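You operate a simulated robot arm through the tools that you are given. There is no shell and no other tool. Be economical: measure what you need, move in short steps, check, and stop when the job is done.

The job below is to be done with a simulated two-armed robot. You get a single attempt, and the scene is never put back.

Task
Pick up the yellow jug with one hand, pass it to the other hand and put it on the top of the measuring bench. Take the grey cube marked "C1" from the counter of the tall cabinet and put it on the top of the wooden table. Take the beige cube on the counter of the tall cabinet and put it away on the second shelf from the bottom of the steel shelves. Put the small orange cube on top of the orange cube. Open the top drawer of the measuring bench, put the small white cube from the inside of the top drawer of the measuring bench in the teal tub, then shut the drawer. Open the middle packing drawer. Do these in any order. Set down upright: yellow jug.

The check looks at the end state, three seconds after you hand in, the way a careful person would. Anything else that was tipped, shoved, dropped, spilled or broken makes it a failure.

Robot
Two 7-joint arms with fingered hands on one trunk, on a base that drives. Base frame: it is fixed to the floor where the robot stands at the start and does not move with it; the origin is under the middle of the robot, x ahead of it, y to its left, z up; the surface under the hand at the start is at about z = 0.88. Readings come in m, rad, newtons and seconds.
The left shoulder is at the start at [0.147, 0.182, 0.943], the right one opposite. With the tool pointing down near the work surface each hand reaches from about 0.1 to 0.9 m from the robot's upright axis, wherever it stands, measured 20 degrees to its own side. Places, roughly: beige cube [5.25, -1.75, 1]; grey cube [5.25, -2, 1]; middle packing drawer [0.6, -0.6, 0.4]; orange cube [1.25, 0, 1]; second shelf of the steel shelves [4.1, 0.1, 0.5]; small orange cube (4x4x5 cm) [1.6, -0.3, 0.9]; small white cube (4x4x5 cm) [1.6, -0.2, 0.8]; teal tub (18x13x8 cm) [3.6, 0.6, 0.3]; top drawer of the measuring bench [1.6, 0, 0.8]; top of the measuring bench [1.3, 0.4, 0.9]; top of the wooden table [4, -1.6, 0.9]; yellow jug (15x9x15 cm) [0.7, -0.2, 0.9]. Payload 3.8 kg a hand.
The tool frame of a hand sits at the grasp point between the pads (the TCP): z along the fingers, y along the line on which they close. The tips reach 0.03 m beyond it. Largest opening 0.104 m; the body of the gripper starts 0.035 m behind the TCP. The gripper is a hand of 4 fingers: y runs from the thumb to the fingers, the wrist lies at [-0.017, -0.104, -0.178] in the tool frame, and closing takes about 1.5 s.
Orientation is that of the tool frame in the base frame, as a unit quaternion [x, y, z, w]. With the fingers straight down and the wrist toward the robot, the tool's x, y and z point along [0, 1, 0], [1, 0, 0] and [0, 0, -1] of the base frame.

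Tools
- The arms move only by the tool step_arm. It takes "left_deltas", "right_deltas" or both (then of equal length, played together; a hand with none holds still); each is a list of rows, each a list of 6 numbers: the shift along the tool's x, y, z in units of 200 mm (1.0 is 200 mm), then the turn, a rotation vector about the tool's x, y, z in units of 90 degrees (1.0 is 90 degrees). In form: [[x, y, z, rx, ry, rz], ...]. A call has 1 to 8 rows; each row is the pose to reach, as a shift and turn from the pose commanded when the call began, along the tool's axes at that moment. "left_claw" and "right_claw" are, for a hand that has rows, the finger opening in m, from 0 to 0.104, set as the call begins (left out, the last holds). A call with a number of a shift or a turn outside -1 to 1 is refused whole. Each row takes 0.2 s and may step no farther than 0.05 m and 0.15 rad from the row before; otherwise, or with a gripper value out of range, the whole call is refused. Where a pose cannot be reached the arm comes as near as it can. A force on the tool above 40 N (or 10 N above the force at the start of the call, whichever is more), or a blocked arm, ends the call early, and 0.2 s more pass. The fingers move at their own pace (about 0.072 m/s each) and stop on an object; they squeeze with about 28 N. The grip force told is the motor's: it shows also when the fingers shut on nothing. Time passes only in rows, and 0.2 s behind the last, so rows that repeat a pose let the fingers close. The reply holds the time, the measured pose of the TCP, the force on the tool along the base axes, the opening and the grip force, in the units named above and with some noise, with the torque about the TCP (base axes, N m) and any sound that the robot's microphone picked up.
- Cameras (640 x 400 px; columns grow to the right, rows downward): "scene" is now at [0.2577, -0.043, 1.1384]; the picture's right is [-0.47, -0.88, 0.00], its down [-0.33, 0.17, -0.93] and it looks along [0.82, -0.44, -0.37] (base axes); focal length 214 px, centre (320, 200). "left" rides on the left gripper at [-0.066, -0.09, -0.126] in its tool frame; the picture's right is [-0.78, -0.30, 0.56], its down [0.57, -0.70, 0.42] and it looks along [0.27, 0.65, 0.71] (tool axes); focal length 275 px, centre (320, 200). "right" rides on the right gripper at [0.066, -0.09, -0.126] in its tool frame; the picture's right is [-0.78, 0.30, -0.56], its down [-0.57, -0.70, 0.43] and it looks along [-0.26, 0.65, 0.71] (tool axes); focal length 275 px, centre (320, 200). There is no depth. A picture from a camera that has moved, and an enlarged one, comes with that camera's place and axes in the base frame and with its lens.
- grab_frame(camera): a new picture of that camera. No time passes.
- slide_trunk(by): slides the trunk up (or, below 0, down) by that many m; the arms and the scene camera ride with it, the base frame stays. It gives what a move gives, with no picture.
- roll_base(legs): drives the robot by 1 to 6 legs, each [ahead, left, turn to the left] in m, m and rad, along the robot's own axes; the way and the turn of a leg run together, so that a leg with both is an arc; at most 1.5 m and 3.142 rad a leg. The arms and the cameras ride along, it lands a little off, and it stops where it bumps. It gives what a move gives.
- move_fingers(index, middle, ring, thumb_bend, thumb_turn, hand): sets how far each is bent, from 0 (flat) to 1 (curled in); at 0.3 the hand is open as for a grip, at 0.7 the pads meet at the TCP. One left out holds its place. A second passes; each finger stops where it meets its share of the squeeze, and holds until it gets a number again. A gripper value or a shape takes the hand back. It gives what a move gives, with no picture; readings hold the bend of each and the force on the fingers (four entries, about 0 where the hand has none), thumb and palm. thumb_turn goes from beside the hand (0) to across from the fingers (1), as for a grip.
- grasp_type(shape, hand): the hand has 4 fingers and takes this shape, open, in about a second: jaw (thumb against the fingers, like two jaws); tri (thumb and two fingers); tip (a fingertip pinch); poke (one finger out to press); point (the index stretched); flat (the hand flat); cup (the hand cupped); fist (a fist). The gripper value then closes the fingers along that shape, each until it touches; the sizes above hold for jaw. It gives what a move gives, with no picture.
- pan_tilt(pan, tilt): turns the head with the scene camera to pan (to the left, within 1.501 rad either way) and tilt (down, from -0.506 to 1.204), counted from straight ahead of the robot. It gives what a move gives.
- enlarge(camera, box): a new picture of the part [left, top, right, bottom] of that camera's present view, enlarged. No time passes.
- hand_in(): hands the job in; it is judged then, once.

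Go step by step. Nothing tells you exact positions but the pictures and the camera data: compare them with the known pose of the tool, close in by small moves and look again before you grip or let go. The budget is 207 turns and 202 pictures, counting those below and the enlarged ones. Unless the task says otherwise, let go and move clear before handing in, and close with one line.

The tools are called after "Emit:" as name(argument=value, ...) on one line, values as JSON. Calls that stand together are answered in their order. step_arm: Moves the arms, as the interface text tells. Its arguments: {"type":"object","properties":{"left_deltas":{"type":"array"},"left_claw":{"type":"number"},"right_deltas":{"type":"array"},"right_claw":{"type":"number"}},"required":[]} The other tools are called the same way: slide_trunk (by) slides the trunk up or down; grasp_type (shape, hand) gives the hand a shape; move_fingers (index, middle, ring, thumb_bend, thumb_turn, hand) moves the fingers one by one; roll_base (legs) drives the base; pan_tilt (pan, tilt) turns the head that bears the scene camera; grab_frame (camera) takes a picture; enlarge (camera, box) takes an enlarged picture of a part of a camera's view; hand_in () hands the job in.

At the start:

```text
clock: 0.0
left_position: [0.5382, -0.0323, 1.211]
left_orientation: [0.707, 0.707, 0.0, 0.0]
left_wrist_force: [-0.3, -0.1, -0.2]
left_ft_torque: [0.0, -0.05, 0.03]
left_gripper_width: 0.1035
left_finger_force: 0.1
left_shape: jaw
left_bend: [0.3, 0.3, 0.3, 0.3, 0.97]
left_finger forces: [0.0, 0.0, 0.0, 0.0, 0.1, 0.0]
right_position: [0.3642, -0.4016, 1.1838]
right_orientation: [0.707, 0.707, 0.0, -0.001]
right_wrist_force: [-0.3, 0.0, -0.1]
right_ft_torque: [0.02, -0.01, -0.01]
right_gripper_width: 0.1037
right_finger_force: 0.0
right_shape: jaw
right_bend: [0.3, 0.3, 0.3, 0.3, 0.97]
right_finger forces: [0.1, 0.0, 0.0, 0.0, 0.0, 0.0]
trunk travel left (down, up): [-0.1, 0.656]
robot x, y, heading: [-0.0029, 0.0007, -0.001]
head pan, tilt: [-0.489, 0.38]
```

scene: 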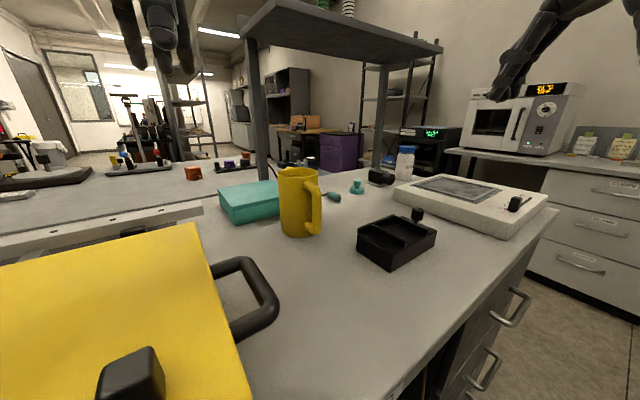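
right: 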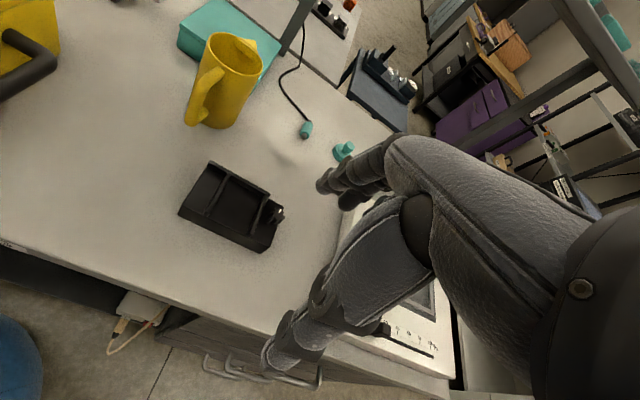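
left: 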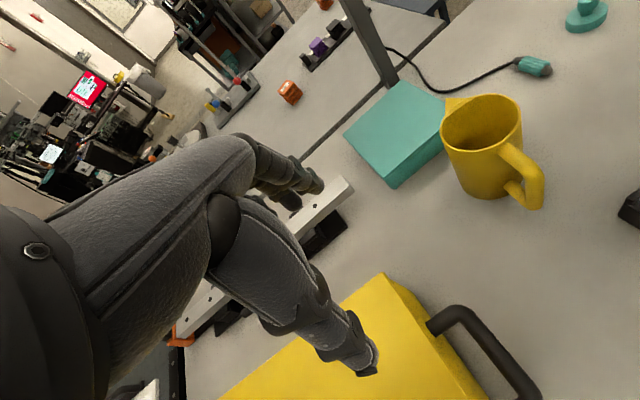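

I see the yellow jug on the packing bench ahead, with the measuring bench behind it. I'll look around with the head first to map things.

Emit:
pan_tilt(pan=0.0, tilt=0.35)

Emit:
grab_frame(camera="scene")

Emit:
pan_tilt(pan=-0.9, tilt=0.5)

Emit:
grab_frame(camera="scene")

Emit:
pan_tilt(pan=0.9, tilt=0.4)

Emit:
grab_frame(camera="scene")

```text
clock: 0.9
left_position: [0.5386, -0.0317, 1.2097]
left_orientation: [0.707, 0.708, 0.0, -0.001]
left_wrist_force: [0.2, -0.6, -0.2]
left_ft_torque: [0.02, 0.01, -0.04]
left_gripper_width: 0.1034
left_finger_force: 0.1
left_shape: jaw
left_bend: [0.3, 0.3, 0.3, 0.3, 0.97]
left_finger forces: [0.1, 0.0, 0.0, 0.0, 0.0, 0.0]
right_position: [0.3649, -0.4015, 1.1824]
right_orientation: [0.707, 0.707, 0.0, 0.0]
right_wrist_force: [-0.5, 0.2, -0.2]
right_ft_torque: [0.0, 0.02, 0.02]
right_gripper_width: 0.1035
right_finger_force: 0.1
right_shape: jaw
right_bend: [0.3, 0.3, 0.3, 0.3, 0.97]
right_finger forces: [0.0, 0.0, 0.0, 0.0, 0.0, 0.0]
trunk travel left (down, up): [-0.1, 0.656]
robot x, y, heading: [0.0002, 0.0007, -0.003]
head pan, tilt: [0.0, 0.351]
```

```text
198 pictures are left
camera scene: at [0.2688, 0.0005, 1.1412], right [0.0, -1.0, 0.0], down [-0.34, 0.0, -0.94], along [0.94, 0.0, -0.34], focal length 214 px, centre (320, 200)
```

scene: 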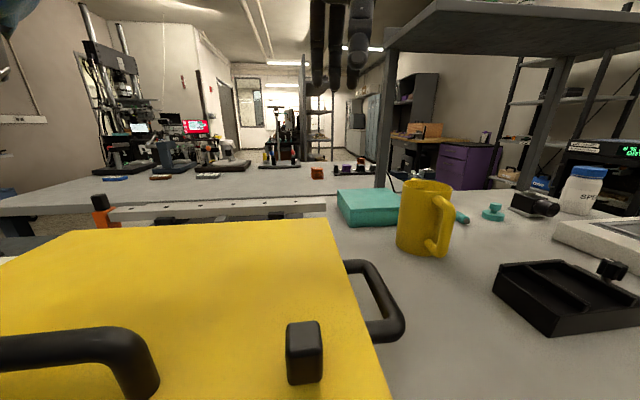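

```text
clock: 2.1
left_position: [0.5379, -0.0308, 1.2099]
left_orientation: [0.707, 0.707, 0.0, 0.0]
left_wrist_force: [0.6, 0.3, 0.1]
left_ft_torque: [0.0, 0.02, 0.0]
left_gripper_width: 0.1038
left_finger_force: 0.1
left_shape: jaw
left_bend: [0.3, 0.3, 0.3, 0.3, 0.97]
left_finger forces: [0.0, 0.0, 0.1, 0.0, 0.0, 0.0]
right_position: [0.3645, -0.4012, 1.1824]
right_orientation: [0.707, 0.707, -0.001, -0.001]
right_wrist_force: [-0.1, -0.5, -0.3]
right_ft_torque: [0.04, 0.01, 0.02]
right_gripper_width: 0.1034
right_finger_force: 0.0
right_shape: jaw
right_bend: [0.3, 0.3, 0.3, 0.3, 0.97]
right_finger forces: [0.0, 0.1, 0.1, 0.0, 0.0, 0.0]
trunk travel left (down, up): [-0.1, 0.656]
robot x, y, heading: [-0.0011, 0.0001, -0.003]
head pan, tilt: [-0.901, 0.499]
```

```text
197 pictures are left
camera scene: at [0.2323, -0.0707, 1.1275], right [-0.78, -0.62, 0.0], down [-0.3, 0.37, -0.88], along [0.55, -0.69, -0.48], focal length 214 px, centre (320, 200)
```

scene: 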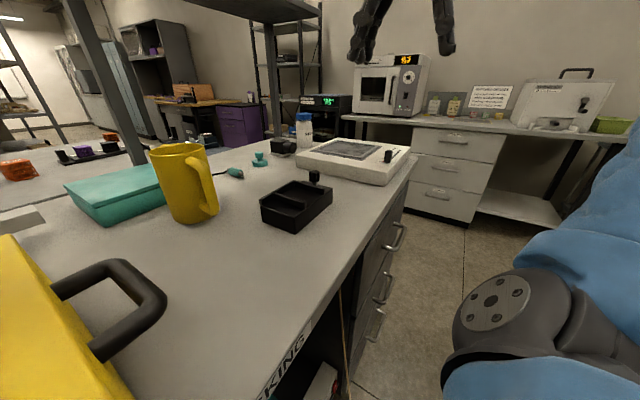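

```text
clock: 3.9
left_position: [0.5376, -0.032, 1.2118]
left_orientation: [0.707, 0.708, -0.001, 0.0]
left_wrist_force: [0.5, -1.1, -0.1]
left_ft_torque: [-0.05, -0.03, -0.04]
left_gripper_width: 0.104
left_finger_force: 0.1
left_shape: jaw
left_bend: [0.3, 0.3, 0.3, 0.3, 0.97]
left_finger forces: [0.0, 0.1, 0.0, 0.1, 0.0, 0.0]
right_position: [0.3649, -0.4004, 1.1834]
right_orientation: [0.707, 0.707, 0.0, -0.001]
right_wrist_force: [-0.2, -0.1, 0.5]
right_ft_torque: [0.01, -0.02, 0.03]
right_gripper_width: 0.1039
right_finger_force: 0.0
right_shape: jaw
right_bend: [0.3, 0.3, 0.3, 0.3, 0.97]
right_finger forces: [0.1, 0.0, 0.0, 0.0, 0.0, 0.0]
trunk travel left (down, up): [-0.1, 0.656]
robot x, y, heading: [-0.0006, -0.0022, -0.001]
head pan, tilt: [0.901, 0.4]
```

```text
196 pictures are left
camera scene: at [0.2333, 0.0732, 1.1367], right [0.78, -0.62, 0.0], down [-0.24, -0.3, -0.92], along [0.57, 0.72, -0.39], focal length 214 px, centre (320, 200)
```

scene: 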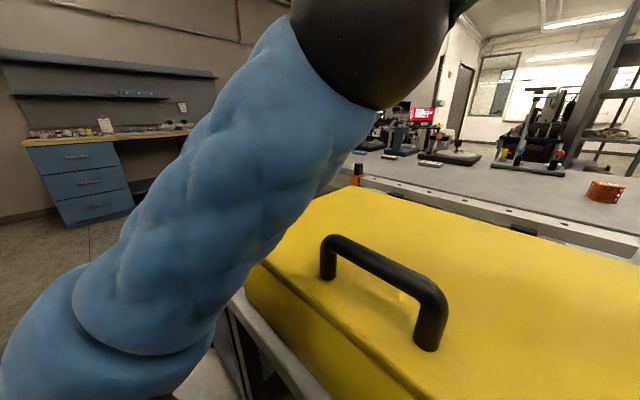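

The jug is at about (0.67, -0.215), with its handle toward the robot and its spout pointing away. The left hand will grip the body from above, closing along y. The right hand will then take the handle in the air. I start by turning the left hand and moving it above the jug.

Emit:
step_arm(left_deltas=[[-0.114, 0.084, 0, 0, 0, 0.095], [-0.228, 0.168, 0, 0, 0, 0.19], [-0.343, 0.251, 0, 0, 0, 0.285], [-0.457, 0.335, 0, 0, 0, 0.38], [-0.572, 0.419, 0, 0, 0, 0.475], [-0.686, 0.503, 0, 0, 0, 0.57], [-0.8, 0.586, 0, 0, 0, 0.665], [-0.915, 0.67, 0, 0, 0, 0.76]], left_claw=0.104)

Emit:
step_arm(left_deltas=[[0, 0, 0, 0, 0, 0.08], [0, 0, 0, 0, 0, 0.16], [0, 0, 0, 0, 0, 0.24], [0, 0, 0, 0, 0, 0.24]])

Emit:
pan_tilt(pan=-0.45, tilt=0.3)

Emit:
grab_frame(camera="scene")

Emit:
grab_frame(camera="left")

```text
clock: 5.7
left_position: [0.5904, -0.1106, 1.1497]
left_orientation: [0.976, 0.218, 0.0, 0.0]
left_wrist_force: [0.1, 1.4, 0.7]
left_ft_torque: [-0.03, 0.05, 0.01]
left_gripper_width: 0.1036
left_finger_force: 0.1
left_shape: jaw
left_bend: [0.3, 0.3, 0.3, 0.3, 0.97]
left_finger forces: [0.0, 0.1, 0.0, 0.0, 0.0, 0.0]
left hand out of reach, approached as far as the arm can: row 3, 4, 5, 6, 7, 8
right_position: [0.3649, -0.401, 1.1849]
right_orientation: [0.707, 0.707, 0.0, 0.0]
right_wrist_force: [-0.5, 0.7, -0.3]
right_ft_torque: [-0.05, -0.01, 0.01]
right_gripper_width: 0.1036
right_finger_force: 0.0
right_shape: jaw
right_bend: [0.3, 0.3, 0.3, 0.3, 0.97]
right_finger forces: [0.1, 0.1, 0.1, 0.1, 0.1, 0.0]
trunk travel left (down, up): [-0.1, 0.656]
robot x, y, heading: [-0.0003, 0.004, -0.002]
head pan, tilt: [0.901, 0.4]
```

```text
clock: 6.7
left_position: [0.5675, -0.1047, 1.138]
left_orientation: [1.0, 0.031, 0.0, -0.001]
left_wrist_force: [0.9, -0.2, -0.3]
left_ft_torque: [-0.01, 0.04, 0.03]
left_gripper_width: 0.104
left_finger_force: 0.1
left_shape: jaw
left_bend: [0.3, 0.3, 0.3, 0.3, 0.97]
left_finger forces: [0.0, 0.1, 0.1, 0.0, 0.0, 0.0]
left hand out of reach, approached as far as the arm can: row 1, 2, 3, 4
right_position: [0.3656, -0.4017, 1.1829]
right_orientation: [0.707, 0.707, -0.001, 0.0]
right_wrist_force: [-0.1, 1.1, 0.6]
right_ft_torque: [0.0, -0.02, -0.01]
right_gripper_width: 0.1039
right_finger_force: 0.0
right_shape: jaw
right_bend: [0.3, 0.3, 0.3, 0.3, 0.97]
right_finger forces: [0.0, 0.0, 0.1, 0.0, 0.1, 0.1]
trunk travel left (down, up): [-0.1, 0.656]
robot x, y, heading: [-0.0047, -0.0012, -0.003]
head pan, tilt: [0.901, 0.4]
```

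```text
clock: 8.2
left_position: [0.5673, -0.1045, 1.1387]
left_orientation: [1.0, 0.031, -0.001, 0.0]
left_wrist_force: [0.2, 0.6, 0.1]
left_ft_torque: [-0.01, -0.04, 0.01]
left_gripper_width: 0.1036
left_finger_force: 0.1
left_shape: jaw
left_bend: [0.3, 0.3, 0.3, 0.3, 0.97]
left_finger forces: [0.0, 0.0, 0.0, 0.0, 0.0, 0.1]
right_position: [0.3643, -0.3992, 1.1837]
right_orientation: [0.707, 0.707, -0.001, 0.0]
right_wrist_force: [0.7, -0.7, -0.1]
right_ft_torque: [-0.02, 0.01, -0.02]
right_gripper_width: 0.1041
right_finger_force: 0.0
right_shape: jaw
right_bend: [0.3, 0.3, 0.3, 0.3, 0.97]
right_finger forces: [0.0, 0.1, 0.0, 0.0, 0.0, 0.0]
trunk travel left (down, up): [-0.1, 0.656]
robot x, y, heading: [0.0033, 0.0008, -0.001]
head pan, tilt: [-0.45, 0.3]
```

```text
195 pictures are left
camera scene: at [0.2598, -0.04, 1.1459], right [-0.43, -0.9, 0.0], down [-0.27, 0.13, -0.96], along [0.86, -0.42, -0.3], focal length 214 px, centre (320, 200)
```

scene: 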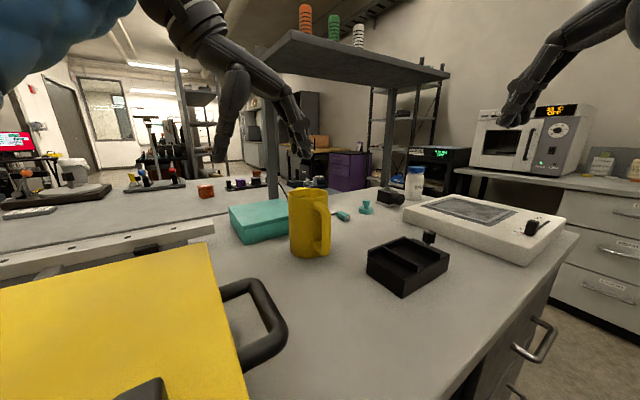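

```text
194 pictures are left
camera left: at [0.4959, -0.0198, 1.2644], right [-0.79, 0.25, -0.56], down [0.53, 0.74, -0.42], along [0.3, -0.63, -0.71], focal length 275 px, centre (320, 200)
```

left: 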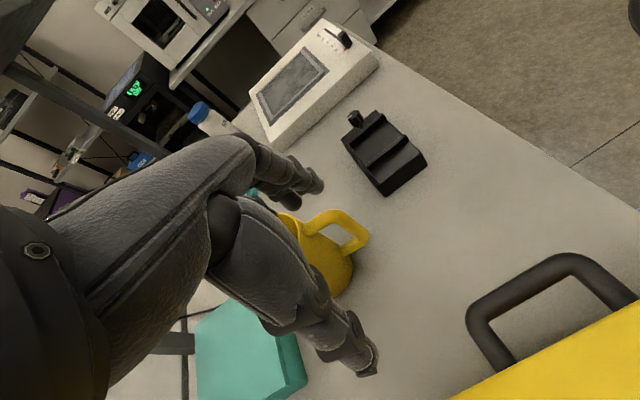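

The left hand can't reach there with that wrist, so I'll swap roles. The right hand grips the body from above and the left hand takes the handle.

Emit:
step_arm(left_deltas=[[-0.06, -0.12, -0.06, 0, 0, 0], [-0.12, -0.25, -0.12, 0, 0, 0], [-0.19, -0.38, -0.19, 0, 0, 0], [-0.25, -0.5, -0.25, 0, 0, 0], [-0.31, -0.63, -0.31, 0, 0, 0], [-0.38, -0.75, -0.38, 0, 0, 0], [-0.44, -0.88, -0.44, 0, 0, 0], [-0.5, -1, -0.5, 0, 0, 0]], right_deltas=[[0.07, 0.12, 0, 0, 0, -0.095], [0.15, 0.25, 0, 0, 0, -0.19], [0.225, 0.37, 0, 0, 0, -0.285], [0.3, 0.5, 0, 0, 0, -0.38], [0.375, 0.62, 0, 0, 0, -0.475], [0.45, 0.75, 0, 0, 0, -0.57], [0.525, 0.87, 0, 0, 0, -0.665], [0.6, 1.0, 0, 0, 0, -0.76]], right_claw=0.104)

Emit:
grab_frame(camera="scene")

Emit:
grab_frame(camera="right")

```text
clock: 10.0
left_position: [0.4571, 0.0935, 1.2361]
left_orientation: [0.999, 0.032, -0.002, 0.002]
left_wrist_force: [-0.1, -0.1, 0.7]
left_ft_torque: [-0.06, 0.08, -0.03]
left_gripper_width: 0.1041
left_finger_force: 0.1
left_shape: jaw
left_bend: [0.3, 0.3, 0.3, 0.3, 0.97]
left_finger forces: [0.0, 0.0, 0.0, 0.0, 0.0, 0.1]
left hand out of reach, approached as far as the arm can: row 1, 2, 3, 4, 5, 6
right_position: [0.5626, -0.2783, 1.1831]
right_orientation: [0.186, 0.983, 0.0, 0.0]
right_wrist_force: [0.2, 1.6, 0.3]
right_ft_torque: [-0.09, 0.04, 0.02]
right_gripper_width: 0.1039
right_finger_force: 0.0
right_shape: jaw
right_bend: [0.3, 0.3, 0.3, 0.3, 0.97]
right_finger forces: [0.1, 0.0, 0.0, 0.0, 0.0, 0.0]
trunk travel left (down, up): [-0.1, 0.656]
robot x, y, heading: [-0.0009, 0.001, 0.001]
head pan, tilt: [-0.45, 0.3]
```

```text
193 pictures are left
camera scene: at [0.2607, -0.0378, 1.1458], right [-0.44, -0.9, 0.0], down [-0.27, 0.13, -0.96], along [0.86, -0.42, -0.3], focal length 214 px, centre (320, 200)
```

scene: 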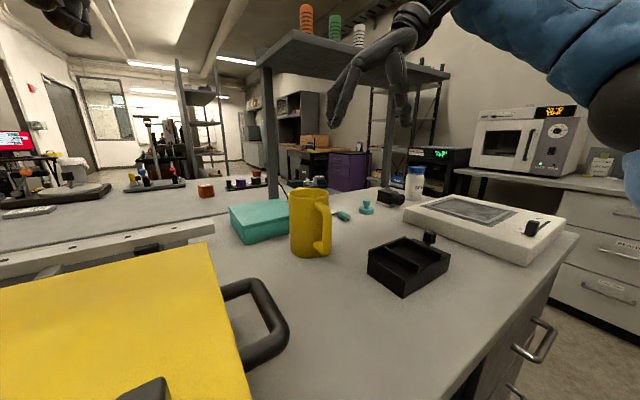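

```text
192 pictures are left
camera right: at [0.4705, -0.3379, 1.3103], right [0.83, -0.01, 0.56], down [0.28, -0.86, -0.42], along [0.48, 0.51, -0.72], focal length 275 px, centre (320, 200)
```

right: 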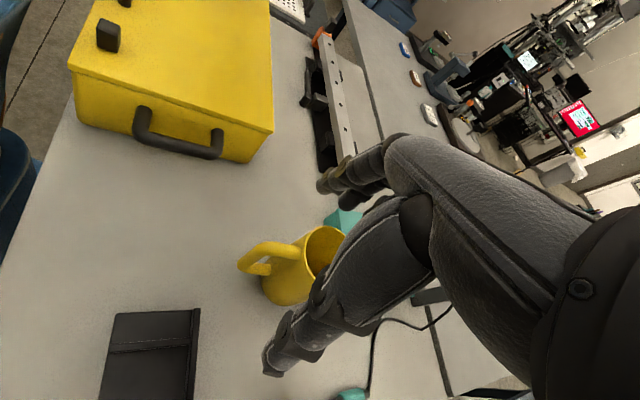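

Seen from the right hand, the jug is at (0.665, -0.212) and its handle points toward about 195°. I'll move above it with the closing line near 91°.

Emit:
step_arm(right_deltas=[[-0.09, 0.124, 0.06, 0, 0, -0.063], [-0.18, 0.248, 0.13, 0, 0, -0.126], [-0.27, 0.372, 0.2, 0, 0, -0.19], [-0.363, 0.497, 0.265, 0, 0, -0.25], [-0.363, 0.497, 0.265, 0, 0, -0.25]])

Emit:
grab_frame(camera="scene")

Emit:
grab_frame(camera="right")

```text
clock: 11.2
left_position: [0.4556, 0.0916, 1.2378]
left_orientation: [1.0, 0.031, 0.0, 0.0]
left_wrist_force: [0.7, -0.3, -0.1]
left_ft_torque: [0.02, 0.02, 0.0]
left_gripper_width: 0.1039
left_finger_force: 0.0
left_shape: jaw
left_bend: [0.3, 0.3, 0.3, 0.3, 0.97]
left_finger forces: [0.0, 0.0, 0.0, 0.0, 0.1, 0.0]
right_position: [0.5991, -0.263, 1.1085]
right_orientation: [-0.001, 1.0, 0.001, 0.0]
right_wrist_force: [0.1, -0.3, 0.0]
right_ft_torque: [0.01, -0.01, -0.01]
right_gripper_width: 0.1041
right_finger_force: 0.1
right_shape: jaw
right_bend: [0.3, 0.3, 0.3, 0.3, 0.97]
right_finger forces: [0.0, 0.0, 0.1, 0.0, 0.0, 0.1]
right hand out of reach, approached as far as the arm can: row 1, 2, 3, 4, 5
trunk travel left (down, up): [-0.1, 0.656]
robot x, y, heading: [0.0022, 0.0034, -0.004]
head pan, tilt: [-0.45, 0.3]
```

```text
191 pictures are left
camera scene: at [0.2599, -0.0401, 1.1459], right [-0.44, -0.9, 0.0], down [-0.27, 0.13, -0.96], along [0.86, -0.42, -0.3], focal length 214 px, centre (320, 200)
```

scene: 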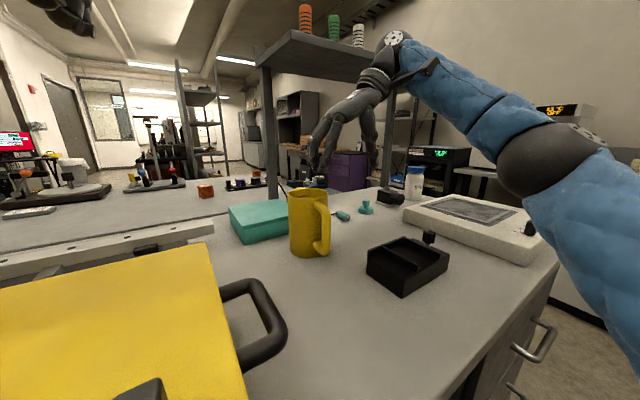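

```text
190 pictures are left
camera right: at [0.5337, -0.3532, 1.2356], right [0.78, 0.3, 0.56], down [0.57, -0.7, -0.43], along [0.26, 0.65, -0.71], focal length 275 px, centre (320, 200)
```

right: 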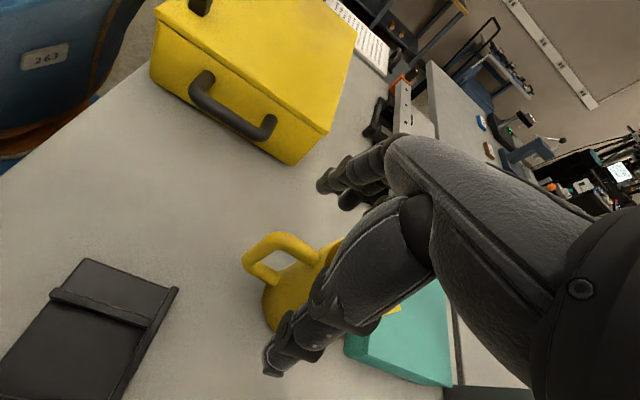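

Reach is marginal from here, so I'll look straight down to see how much room the base has ahead of it.

Emit:
pan_tilt(pan=0.0, tilt=1.2)

Emit:
grab_frame(camera="scene")

Emit:
pan_tilt(pan=-0.8, tilt=1.0)

Emit:
grab_frame(camera="scene")

```text
clock: 12.4
left_position: [0.456, 0.0914, 1.2387]
left_orientation: [1.0, 0.031, 0.0, 0.0]
left_wrist_force: [0.5, -0.7, -0.2]
left_ft_torque: [-0.03, -0.01, -0.02]
left_gripper_width: 0.104
left_finger_force: 0.0
left_shape: jaw
left_bend: [0.3, 0.3, 0.3, 0.3, 0.97]
left_finger forces: [0.0, 0.0, 0.0, 0.0, 0.0, 0.0]
right_position: [0.5987, -0.262, 1.1084]
right_orientation: [0.0, 1.0, -0.001, -0.001]
right_wrist_force: [0.5, -0.2, 0.1]
right_ft_torque: [0.02, -0.02, -0.01]
right_gripper_width: 0.1039
right_finger_force: 0.1
right_shape: jaw
right_bend: [0.3, 0.3, 0.3, 0.3, 0.97]
right_finger forces: [0.0, 0.0, 0.0, 0.1, 0.0, 0.0]
trunk travel left (down, up): [-0.1, 0.656]
robot x, y, heading: [0.0028, -0.0006, 0.0]
head pan, tilt: [0.0, 1.201]
```

```text
189 pictures are left
camera scene: at [0.2318, 0.0007, 1.0739], right [0.0, -1.0, 0.0], down [-0.93, 0.0, -0.36], along [0.36, 0.0, -0.93], focal length 214 px, centre (320, 200)
```

scene: 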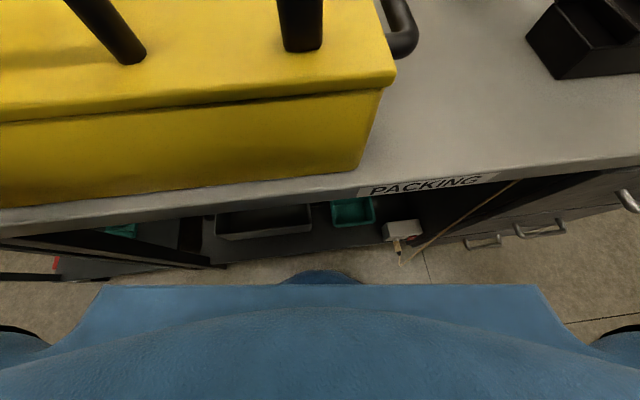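

```text
clock: 13.6
left_position: [0.4555, 0.0915, 1.237]
left_orientation: [1.0, 0.031, 0.0, 0.0]
left_wrist_force: [0.5, 0.0, 0.2]
left_ft_torque: [-0.03, 0.02, -0.02]
left_gripper_width: 0.1038
left_finger_force: 0.0
left_shape: jaw
left_bend: [0.3, 0.3, 0.3, 0.3, 0.97]
left_finger forces: [0.0, 0.0, 0.0, 0.1, 0.0, 0.1]
right_position: [0.5997, -0.2621, 1.1078]
right_orientation: [0.0, 1.0, 0.0, -0.001]
right_wrist_force: [-0.7, -0.1, 0.4]
right_ft_torque: [-0.01, 0.01, 0.01]
right_gripper_width: 0.1039
right_finger_force: 0.1
right_shape: jaw
right_bend: [0.3, 0.3, 0.3, 0.3, 0.97]
right_finger forces: [0.0, 0.0, 0.0, 0.0, 0.0, 0.0]
trunk travel left (down, up): [-0.1, 0.656]
robot x, y, heading: [0.0007, 0.0001, -0.002]
head pan, tilt: [-0.799, 1.0]
```

```text
188 pictures are left
camera scene: at [0.2244, -0.0492, 1.0864], right [-0.72, -0.7, 0.0], down [-0.59, 0.6, -0.54], along [0.38, -0.39, -0.84], focal length 214 px, centre (320, 200)
```

scene: 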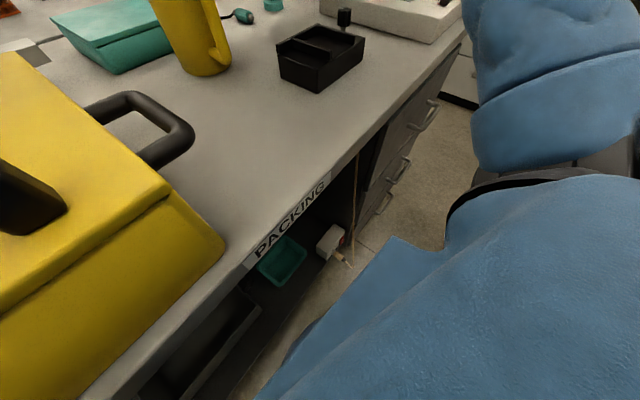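

The bench is slightly yawed and its drawers face the robot on the right. There is little room to drive forward, so I'll raise the trunk to put the shoulders level with the wrist and gain reach.

Emit:
slide_trunk(by=0.22)

Emit:
pan_tilt(pan=-0.45, tilt=0.5)

Emit:
grab_frame(camera="scene")

Emit:
grab_frame(camera="right")

```text
clock: 15.9
left_position: [0.4565, 0.0884, 1.4567]
left_orientation: [0.999, 0.032, 0.0, 0.0]
left_wrist_force: [0.5, 0.8, 0.0]
left_ft_torque: [0.01, 0.03, 0.01]
left_gripper_width: 0.104
left_finger_force: 0.0
left_shape: jaw
left_bend: [0.3, 0.3, 0.3, 0.3, 0.97]
left_finger forces: [0.1, 0.0, 0.1, 0.0, 0.0, 0.1]
right_position: [0.4716, -0.2622, 1.4238]
right_orientation: [-0.008, 0.994, 0.0, 0.109]
right_wrist_force: [0.0, 0.1, -0.8]
right_ft_torque: [0.0, 0.04, -0.01]
right_gripper_width: 0.1043
right_finger_force: 0.2
right_shape: jaw
right_bend: [0.3, 0.3, 0.3, 0.3, 0.97]
right_finger forces: [0.0, 0.1, 0.0, 0.1, 0.0, 0.1]
trunk travel left (down, up): [-0.32, 0.436]
robot x, y, heading: [-0.0003, 0.0031, -0.005]
head pan, tilt: [-0.799, 1.0]
```

```text
clock: 16.8
left_position: [0.4569, 0.0892, 1.4569]
left_orientation: [1.0, 0.031, -0.001, 0.0]
left_wrist_force: [0.6, -1.0, 0.1]
left_ft_torque: [0.01, 0.02, 0.0]
left_gripper_width: 0.1041
left_finger_force: 0.0
left_shape: jaw
left_bend: [0.3, 0.3, 0.3, 0.3, 0.97]
left_finger forces: [0.0, 0.0, 0.0, 0.0, 0.0, 0.1]
right_position: [0.4711, -0.2639, 1.4251]
right_orientation: [-0.008, 0.994, 0.0, 0.108]
right_wrist_force: [0.3, -0.4, 0.7]
right_ft_torque: [-0.06, -0.03, 0.01]
right_gripper_width: 0.1043
right_finger_force: 0.1
right_shape: jaw
right_bend: [0.3, 0.3, 0.3, 0.3, 0.97]
right_finger forces: [0.0, 0.0, 0.1, 0.0, 0.0, 0.1]
trunk travel left (down, up): [-0.32, 0.436]
robot x, y, heading: [-0.0021, 0.0012, 0.003]
head pan, tilt: [-0.45, 0.499]
```

```text
187 pictures are left
camera scene: at [0.1477, -0.039, 1.3557], right [-0.44, -0.9, 0.0], down [-0.43, 0.21, -0.88], along [0.79, -0.38, -0.48], focal length 214 px, centre (320, 200)
```

scene: 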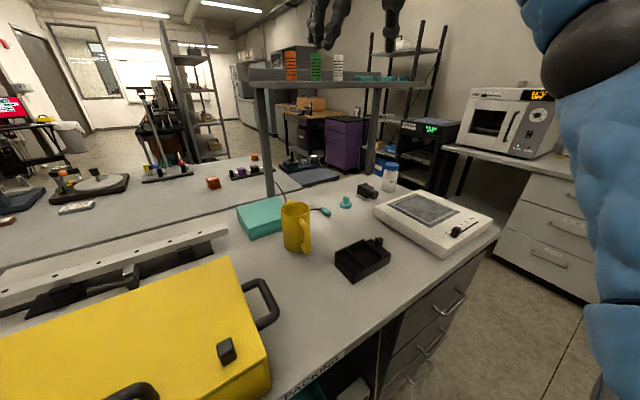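

```text
186 pictures are left
camera right: at [0.3813, -0.3548, 1.5349], right [0.63, 0.31, 0.71], down [0.66, -0.69, -0.29], along [0.4, 0.65, -0.64], focal length 275 px, centre (320, 200)
```

right: 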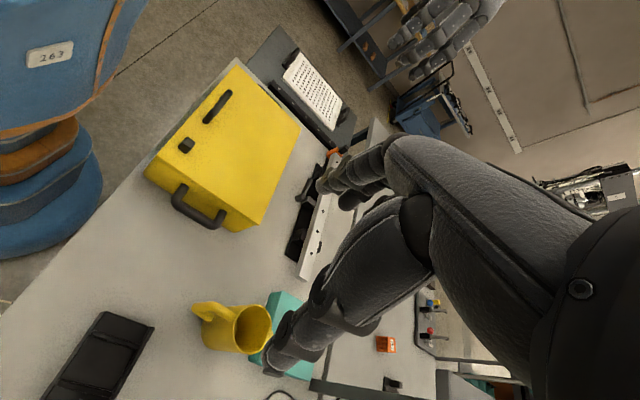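

Raising the trunk also moved the shoulders back, so I'll lower it again. Instead I'll tilt the hand forward by about 28° so that the wrist stays within reach.

Emit:
slide_trunk(by=-0.2)

Emit:
step_arm(right_deltas=[[0, 0, 0, 0, -0.06, 0], [0, 0, 0, 0, -0.12, 0], [0, 0, 0, 0, -0.17, 0]])

Emit:
pan_tilt(pan=-0.45, tilt=0.4)

Emit:
grab_frame(camera="scene")

Emit:
grab_frame(camera="right")

```text
clock: 19.0
left_position: [0.4542, 0.0891, 1.2577]
left_orientation: [1.0, 0.031, 0.0, 0.0]
left_wrist_force: [-0.2, -0.3, 0.8]
left_ft_torque: [-0.01, 0.02, -0.01]
left_gripper_width: 0.1041
left_finger_force: 0.2
left_shape: jaw
left_bend: [0.3, 0.3, 0.3, 0.3, 0.97]
left_finger forces: [0.0, 0.0, 0.0, 0.0, 0.0, 0.0]
right_position: [0.4695, -0.2633, 1.2264]
right_orientation: [-0.008, 0.994, 0.001, 0.109]
right_wrist_force: [0.5, 0.4, 0.6]
right_ft_torque: [0.0, 0.03, -0.01]
right_gripper_width: 0.1039
right_finger_force: 0.1
right_shape: jaw
right_bend: [0.3, 0.3, 0.3, 0.3, 0.97]
right_finger forces: [0.0, 0.0, 0.1, 0.0, 0.0, 0.1]
trunk travel left (down, up): [-0.12, 0.636]
robot x, y, heading: [0.0001, 0.0019, 0.0]
head pan, tilt: [-0.45, 0.499]
```

```text
clock: 19.8
left_position: [0.4553, 0.0882, 1.258]
left_orientation: [0.999, 0.032, 0.0, 0.0]
left_wrist_force: [0.2, -0.8, -0.1]
left_ft_torque: [-0.02, 0.03, 0.02]
left_gripper_width: 0.104
left_finger_force: 0.0
left_shape: jaw
left_bend: [0.3, 0.3, 0.3, 0.3, 0.97]
left_finger forces: [0.0, 0.0, 0.1, 0.0, 0.0, 0.0]
right_position: [0.4702, -0.2644, 1.2265]
right_orientation: [-0.008, 0.97, 0.0, 0.241]
right_wrist_force: [-0.3, 0.8, 0.2]
right_ft_torque: [0.0, 0.04, 0.0]
right_gripper_width: 0.1037
right_finger_force: 0.0
right_shape: jaw
right_bend: [0.3, 0.3, 0.3, 0.3, 0.97]
right_finger forces: [0.0, 0.1, 0.0, 0.0, 0.0, 0.1]
trunk travel left (down, up): [-0.12, 0.636]
robot x, y, heading: [-0.0011, 0.0005, 0.003]
head pan, tilt: [-0.45, 0.499]
```

```text
clock: 20.5
left_position: [0.4565, 0.0896, 1.257]
left_orientation: [0.999, 0.032, 0.0, 0.0]
left_wrist_force: [0.2, 0.3, -0.1]
left_ft_torque: [0.01, 0.02, -0.01]
left_gripper_width: 0.1041
left_finger_force: 0.0
left_shape: jaw
left_bend: [0.3, 0.3, 0.3, 0.3, 0.97]
left_finger forces: [0.0, 0.0, 0.1, 0.0, 0.0, 0.0]
right_position: [0.4698, -0.2645, 1.2243]
right_orientation: [-0.008, 0.971, 0.001, 0.24]
right_wrist_force: [-0.1, -0.1, 0.2]
right_ft_torque: [0.0, 0.01, -0.01]
right_gripper_width: 0.1042
right_finger_force: 0.0
right_shape: jaw
right_bend: [0.3, 0.3, 0.3, 0.3, 0.97]
right_finger forces: [0.1, 0.1, 0.0, 0.0, 0.0, 0.0]
trunk travel left (down, up): [-0.12, 0.636]
robot x, y, heading: [0.0014, -0.0003, 0.0]
head pan, tilt: [-0.45, 0.4]
```

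```text
185 pictures are left
camera scene: at [0.247, -0.0397, 1.1579], right [-0.44, -0.9, 0.0], down [-0.35, 0.17, -0.92], along [0.83, -0.4, -0.39], focal length 214 px, centre (320, 200)
```

scene: 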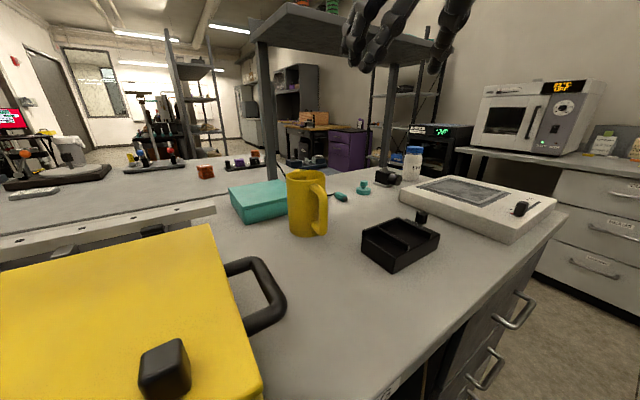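

```text
184 pictures are left
camera right: at [0.3557, -0.3554, 1.3077], right [0.42, 0.3, 0.85], down [0.71, -0.69, -0.11], along [0.56, 0.66, -0.51], focal length 275 px, centre (320, 200)
```

right: 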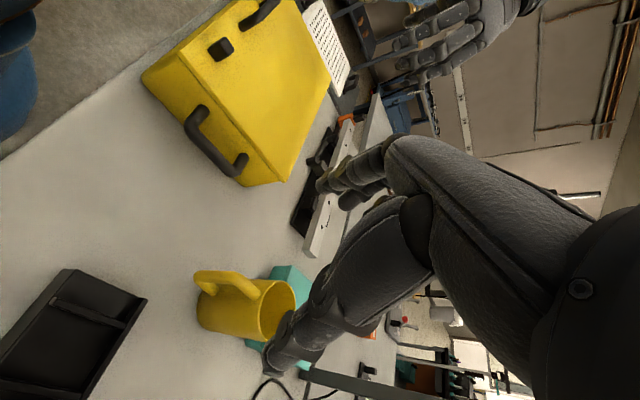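

The jug reads the same from this view, at (0.672, -0.217). I'll move to a point 10 cm back from the grasp along the tilted approach.

Emit:
step_arm(right_deltas=[[-0.083, 0.048, 0.175, 0, 0, 0], [-0.166, 0.095, 0.35, 0, 0, 0], [-0.25, 0.143, 0.525, 0, 0, 0], [-0.332, 0.19, 0.7, 0, 0, 0], [-0.415, 0.238, 0.875, 0, 0, 0], [-0.415, 0.238, 0.875, 0, 0, 0]])

Emit:
grab_frame(camera="scene")

Emit:
grab_frame(camera="right")

Emit:
grab_frame(camera="left")

```text
clock: 21.9
left_position: [0.4551, 0.0889, 1.2571]
left_orientation: [1.0, 0.031, 0.0, 0.0]
left_wrist_force: [0.2, -0.6, -0.2]
left_ft_torque: [0.02, 0.02, 0.01]
left_gripper_width: 0.1041
left_finger_force: 0.1
left_shape: jaw
left_bend: [0.3, 0.3, 0.3, 0.3, 0.97]
left_finger forces: [0.0, 0.0, 0.0, 0.1, 0.0, 0.0]
right_position: [0.6253, -0.2146, 1.1097]
right_orientation: [-0.008, 0.97, 0.001, 0.241]
right_wrist_force: [-0.8, -0.7, 0.2]
right_ft_torque: [-0.03, -0.02, 0.0]
right_gripper_width: 0.104
right_finger_force: 0.0
right_shape: jaw
right_bend: [0.3, 0.3, 0.3, 0.3, 0.97]
right_finger forces: [0.0, 0.1, 0.0, 0.0, 0.1, 0.0]
trunk travel left (down, up): [-0.12, 0.636]
robot x, y, heading: [0.0035, 0.0011, -0.005]
head pan, tilt: [-0.45, 0.4]
```

```text
183 pictures are left
camera scene: at [0.2466, -0.0397, 1.1581], right [-0.44, -0.9, 0.0], down [-0.35, 0.17, -0.92], along [0.83, -0.4, -0.39], focal length 214 px, centre (320, 200)
```

scene: 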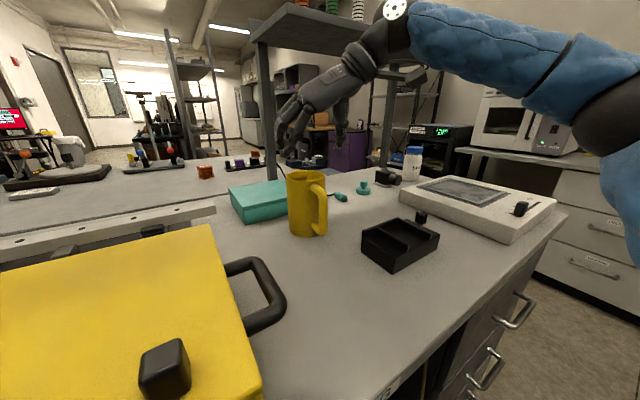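

```text
182 pictures are left
camera right: at [0.5095, -0.3057, 1.192], right [0.42, 0.3, 0.85], down [0.72, -0.69, -0.11], along [0.56, 0.66, -0.51], focal length 275 px, centre (320, 200)
```

right: 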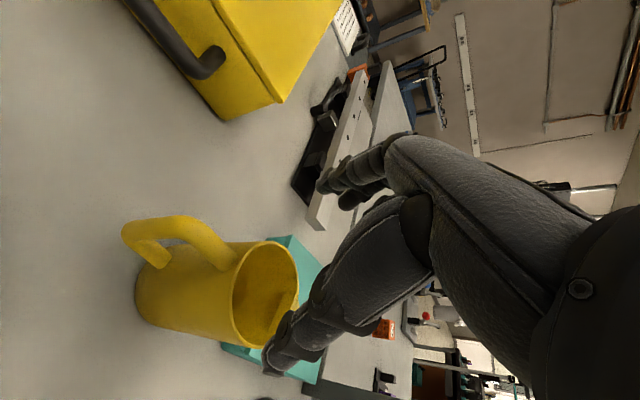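

```text
181 pictures are left
camera left: at [0.3836, 0.174, 1.384], right [-0.79, 0.25, -0.56], down [0.53, 0.74, -0.42], along [0.31, -0.63, -0.71], focal length 275 px, centre (320, 200)
```

left: 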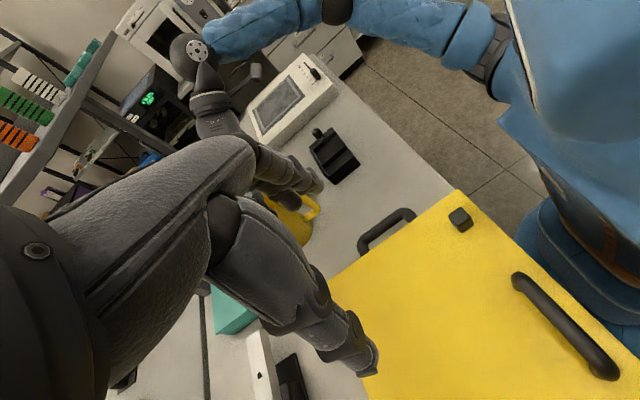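

It's aligned within a few millimetres, so I'll advance onto the body along the tool axis.

Emit:
step_arm(right_deltas=[[0, -0.025, 0.1, 0, 0, 0], [0, -0.025, 0.2, 0, 0, 0], [0, -0.025, 0.3, 0, 0, 0]])

Emit:
grab_frame(camera="right")

Emit:
enlarge(camera="scene", box=[220, 60, 420, 260])

```text
clock: 22.7
left_position: [0.4554, 0.0882, 1.2567]
left_orientation: [1.0, 0.031, -0.001, 0.0]
left_wrist_force: [0.4, 0.6, -0.9]
left_ft_torque: [-0.01, 0.02, 0.02]
left_gripper_width: 0.1042
left_finger_force: 0.0
left_shape: jaw
left_bend: [0.3, 0.3, 0.3, 0.3, 0.97]
left_finger forces: [0.1, 0.0, 0.0, 0.0, 0.0, 0.0]
right_position: [0.6544, -0.2194, 1.057]
right_orientation: [-0.008, 0.971, 0.001, 0.24]
right_wrist_force: [0.2, -0.3, 0.2]
right_ft_torque: [0.03, -0.04, -0.01]
right_gripper_width: 0.104
right_finger_force: 0.1
right_shape: jaw
right_bend: [0.3, 0.3, 0.3, 0.3, 0.97]
right_finger forces: [0.0, 0.0, 0.0, 0.0, 0.0, 0.0]
trunk travel left (down, up): [-0.12, 0.636]
robot x, y, heading: [-0.0039, -0.0013, -0.001]
head pan, tilt: [-0.45, 0.4]
```

```text
180 pictures are left
camera right: at [0.5382, -0.3104, 1.1384], right [0.42, 0.3, 0.85], down [0.72, -0.69, -0.11], along [0.56, 0.66, -0.51], focal length 275 px, centre (320, 200)
```

right: 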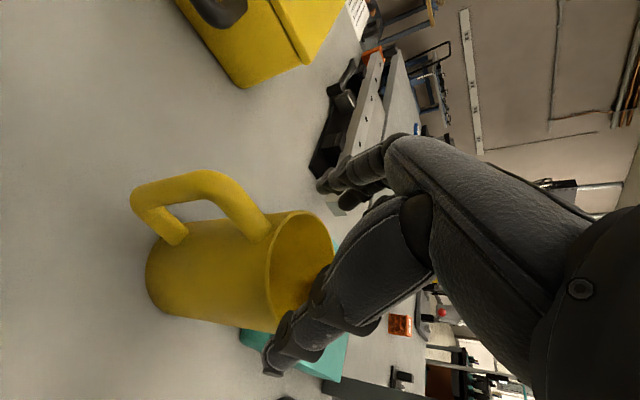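

```text
2.00 times, centred on (320, 160) of scene
camera zoom: at [0.2474, -0.0397, 1.1578], right [-0.44, -0.9, 0.0], down [-0.35, 0.17, -0.92], along [0.83, -0.4, -0.39], focal length 429 px, centre (320, 280)
```

zoom: 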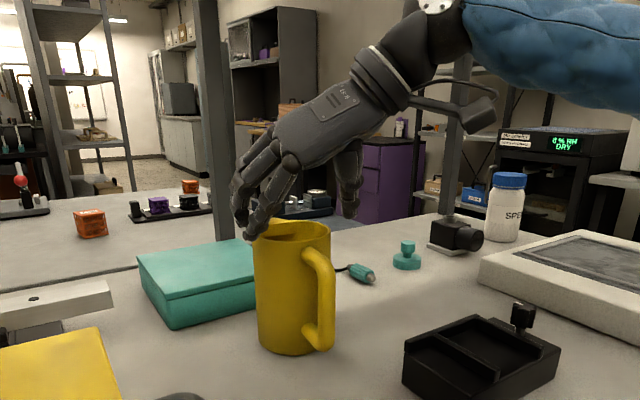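

The fingers look slightly closer to the rim than the thumb does. I'll shift 4 mm to +y and advance the rest of the way.

Emit:
step_arm(right_deltas=[[0, 0.02, 0, 0, 0, 0], [0, 0.02, 0.06, 0, 0, 0], [0, 0.02, 0.12, 0, 0, 0], [0, 0.02, 0.18, 0, 0, 0]])

Emit:
grab_frame(camera="right")

Emit:
enlarge(camera="scene", box=[220, 60, 420, 260])

```text
clock: 23.7
left_position: [0.4569, 0.0893, 1.2566]
left_orientation: [1.0, 0.031, 0.0, 0.0]
left_wrist_force: [-0.7, -0.9, -0.1]
left_ft_torque: [-0.03, -0.01, 0.01]
left_gripper_width: 0.1041
left_finger_force: 0.1
left_shape: jaw
left_bend: [0.3, 0.3, 0.3, 0.3, 0.97]
left_finger forces: [0.0, 0.0, 0.1, 0.0, 0.1, 0.0]
right_position: [0.6729, -0.2135, 1.0224]
right_orientation: [-0.007, 0.971, 0.001, 0.24]
right_wrist_force: [0.1, 0.0, 1.2]
right_ft_torque: [0.01, 0.01, -0.03]
right_gripper_width: 0.1041
right_finger_force: 0.0
right_shape: jaw
right_bend: [0.3, 0.3, 0.3, 0.3, 0.97]
right_finger forces: [0.0, 0.0, 0.0, 0.0, 0.3, 0.0]
trunk travel left (down, up): [-0.12, 0.636]
robot x, y, heading: [0.0021, 0.003, -0.002]
head pan, tilt: [-0.45, 0.4]
```

```text
178 pictures are left
camera right: at [0.5573, -0.3066, 1.1046], right [0.42, 0.3, 0.85], down [0.71, -0.69, -0.11], along [0.56, 0.66, -0.51], focal length 275 px, centre (320, 200)
```

right: 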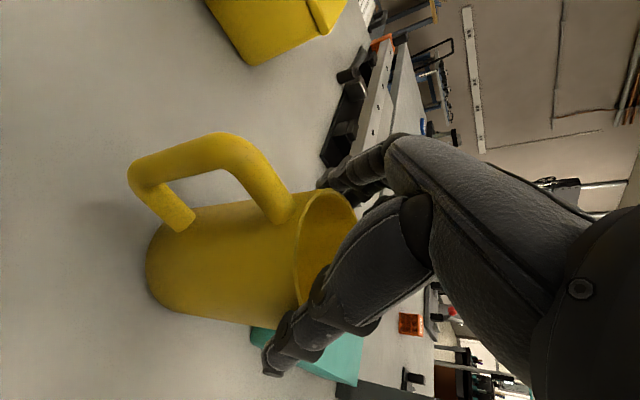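

```text
2.00 times, centred on (320, 160) of scene
camera zoom: at [0.2472, -0.0398, 1.1578], right [-0.44, -0.9, 0.0], down [-0.35, 0.17, -0.92], along [0.83, -0.4, -0.39], focal length 429 px, centre (320, 280)
```

zoom: 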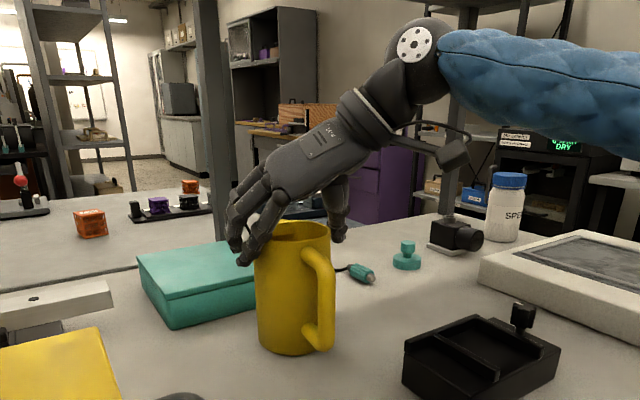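

The fingers straddle the jug. I'll go slightly deeper and close.

Emit:
step_arm(right_deltas=[[0, 0, 0.04, 0, 0, 0], [0, 0, 0.04, 0, 0, 0]])

Emit:
step_arm(right_deltas=[[0, 0, 0, 0, 0, 0], [0, 0, 0, 0, 0, 0], [0, 0, 0, 0, 0, 0], [0, 0, 0, 0, 0, 0], [0, 0, 0, 0, 0, 0], [0, 0, 0, 0, 0, 0]], right_claw=0.05)

Emit:
enlarge(camera="scene", box=[220, 60, 420, 260])

Emit:
grab_frame(camera="right")

```text
clock: 24.3
left_position: [0.4557, 0.0885, 1.257]
left_orientation: [1.0, 0.031, 0.0, 0.0]
left_wrist_force: [-0.9, 0.4, -0.5]
left_ft_torque: [0.01, 0.0, 0.0]
left_gripper_width: 0.1039
left_finger_force: 0.0
left_shape: jaw
left_bend: [0.3, 0.3, 0.3, 0.3, 0.97]
left_finger forces: [0.0, 0.0, 0.0, 0.0, 0.0, 0.0]
right_position: [0.6744, -0.2146, 1.0175]
right_orientation: [-0.007, 0.97, 0.001, 0.241]
right_wrist_force: [0.2, -1.2, 1.2]
right_ft_torque: [-0.02, -0.01, 0.0]
right_gripper_width: 0.1039
right_finger_force: 0.1
right_shape: jaw
right_bend: [0.3, 0.3, 0.3, 0.29, 0.97]
right_finger forces: [0.1, 0.0, 0.0, 0.0, 0.7, 0.0]
trunk travel left (down, up): [-0.12, 0.636]
robot x, y, heading: [-0.0006, 0.0009, 0.004]
head pan, tilt: [-0.45, 0.4]
```

```text
clock: 25.7
left_position: [0.4545, 0.0898, 1.2573]
left_orientation: [1.0, 0.031, 0.0, 0.0]
left_wrist_force: [0.0, 0.9, -0.2]
left_ft_torque: [0.02, -0.02, 0.0]
left_gripper_width: 0.104
left_finger_force: 0.1
left_shape: jaw
left_bend: [0.3, 0.3, 0.3, 0.3, 0.97]
left_finger forces: [0.0, 0.1, 0.1, 0.0, 0.1, 0.0]
right_position: [0.6752, -0.2147, 1.0171]
right_orientation: [-0.007, 0.971, 0.001, 0.24]
right_wrist_force: [-0.3, -1.1, 1.2]
right_ft_torque: [0.05, -0.05, -0.01]
right_gripper_width: 0.0881
right_finger_force: 27.9
right_shape: jaw
right_bend: [0.29, 0.33, 0.35, 0.38, 0.98]
right_finger forces: [16.9, 12.3, 2.8, 0.0, 34.3, 0.1]
trunk travel left (down, up): [-0.12, 0.636]
robot x, y, heading: [-0.0015, -0.0001, 0.001]
head pan, tilt: [-0.45, 0.4]
```

```text
2.00 times, centred on (320, 160) of scene
camera zoom: at [0.2469, -0.0397, 1.158], right [-0.44, -0.9, 0.0], down [-0.35, 0.17, -0.92], along [0.83, -0.4, -0.39], focal length 429 px, centre (320, 280)
```

zoom: 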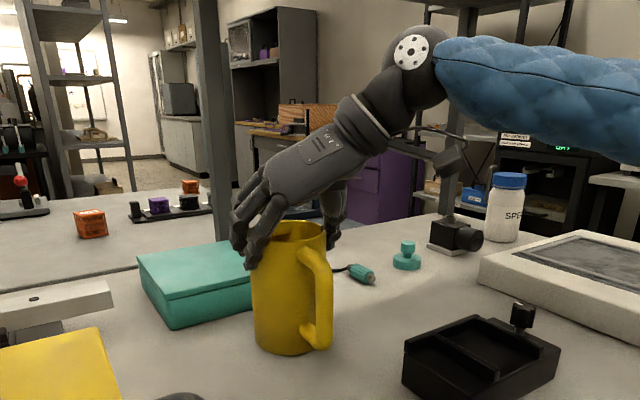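

```text
175 pictures are left
camera right: at [0.5599, -0.3062, 1.0993], right [0.42, 0.3, 0.85], down [0.72, -0.69, -0.11], along [0.56, 0.66, -0.51], focal length 275 px, centre (320, 200)
```

right: 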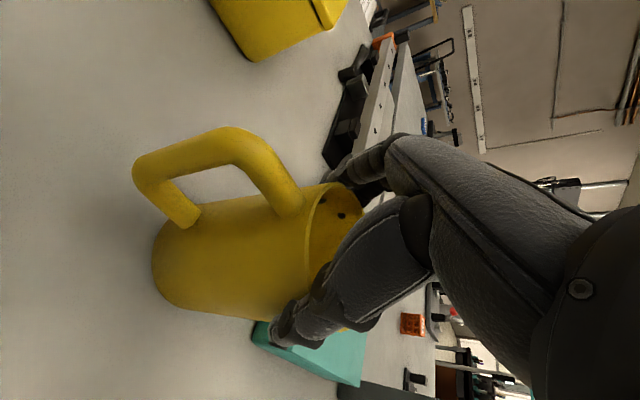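

The grip holds at 28 N on 88 mm. I'll lift it straight up a little and check.

Emit:
step_arm(right_deltas=[[-0.035, 0, -0.066, 0, 0, 0], [-0.07, 0, -0.132, 0, 0, 0], [-0.14, 0, -0.265, 0, 0, 0]])

Emit:
grab_frame(camera="scene")

```text
clock: 26.5
left_position: [0.4547, 0.0891, 1.2566]
left_orientation: [1.0, 0.031, 0.0, 0.0]
left_wrist_force: [0.2, 0.6, -0.4]
left_ft_torque: [0.04, -0.02, 0.0]
left_gripper_width: 0.1042
left_finger_force: 0.0
left_shape: jaw
left_bend: [0.3, 0.3, 0.3, 0.3, 0.97]
left_finger forces: [0.0, 0.0, 0.0, 0.0, 0.0, 0.0]
right_position: [0.673, -0.2161, 1.077]
right_orientation: [-0.008, 0.971, 0.0, 0.24]
right_wrist_force: [0.3, -0.1, -0.6]
right_ft_torque: [-0.04, -0.03, 0.0]
right_gripper_width: 0.0878
right_finger_force: 27.9
right_shape: jaw
right_bend: [0.29, 0.33, 0.35, 0.38, 0.98]
right_finger forces: [17.0, 12.3, 2.8, 0.0, 33.7, 0.1]
trunk travel left (down, up): [-0.12, 0.636]
robot x, y, heading: [0.0004, 0.0005, 0.004]
head pan, tilt: [-0.45, 0.4]
```

```text
174 pictures are left
camera scene: at [0.2468, -0.0394, 1.158], right [-0.44, -0.9, 0.0], down [-0.35, 0.17, -0.92], along [0.83, -0.4, -0.39], focal length 214 px, centre (320, 200)
```

scene: 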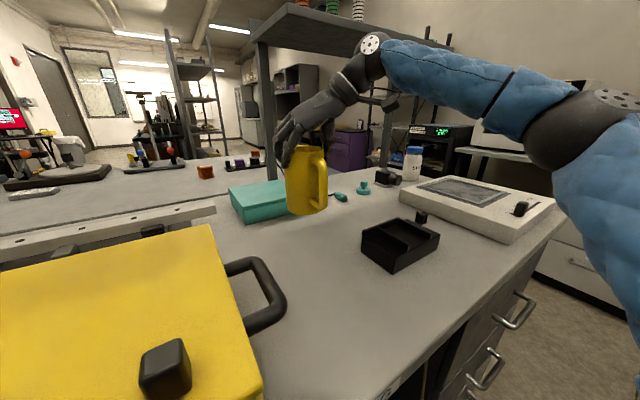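

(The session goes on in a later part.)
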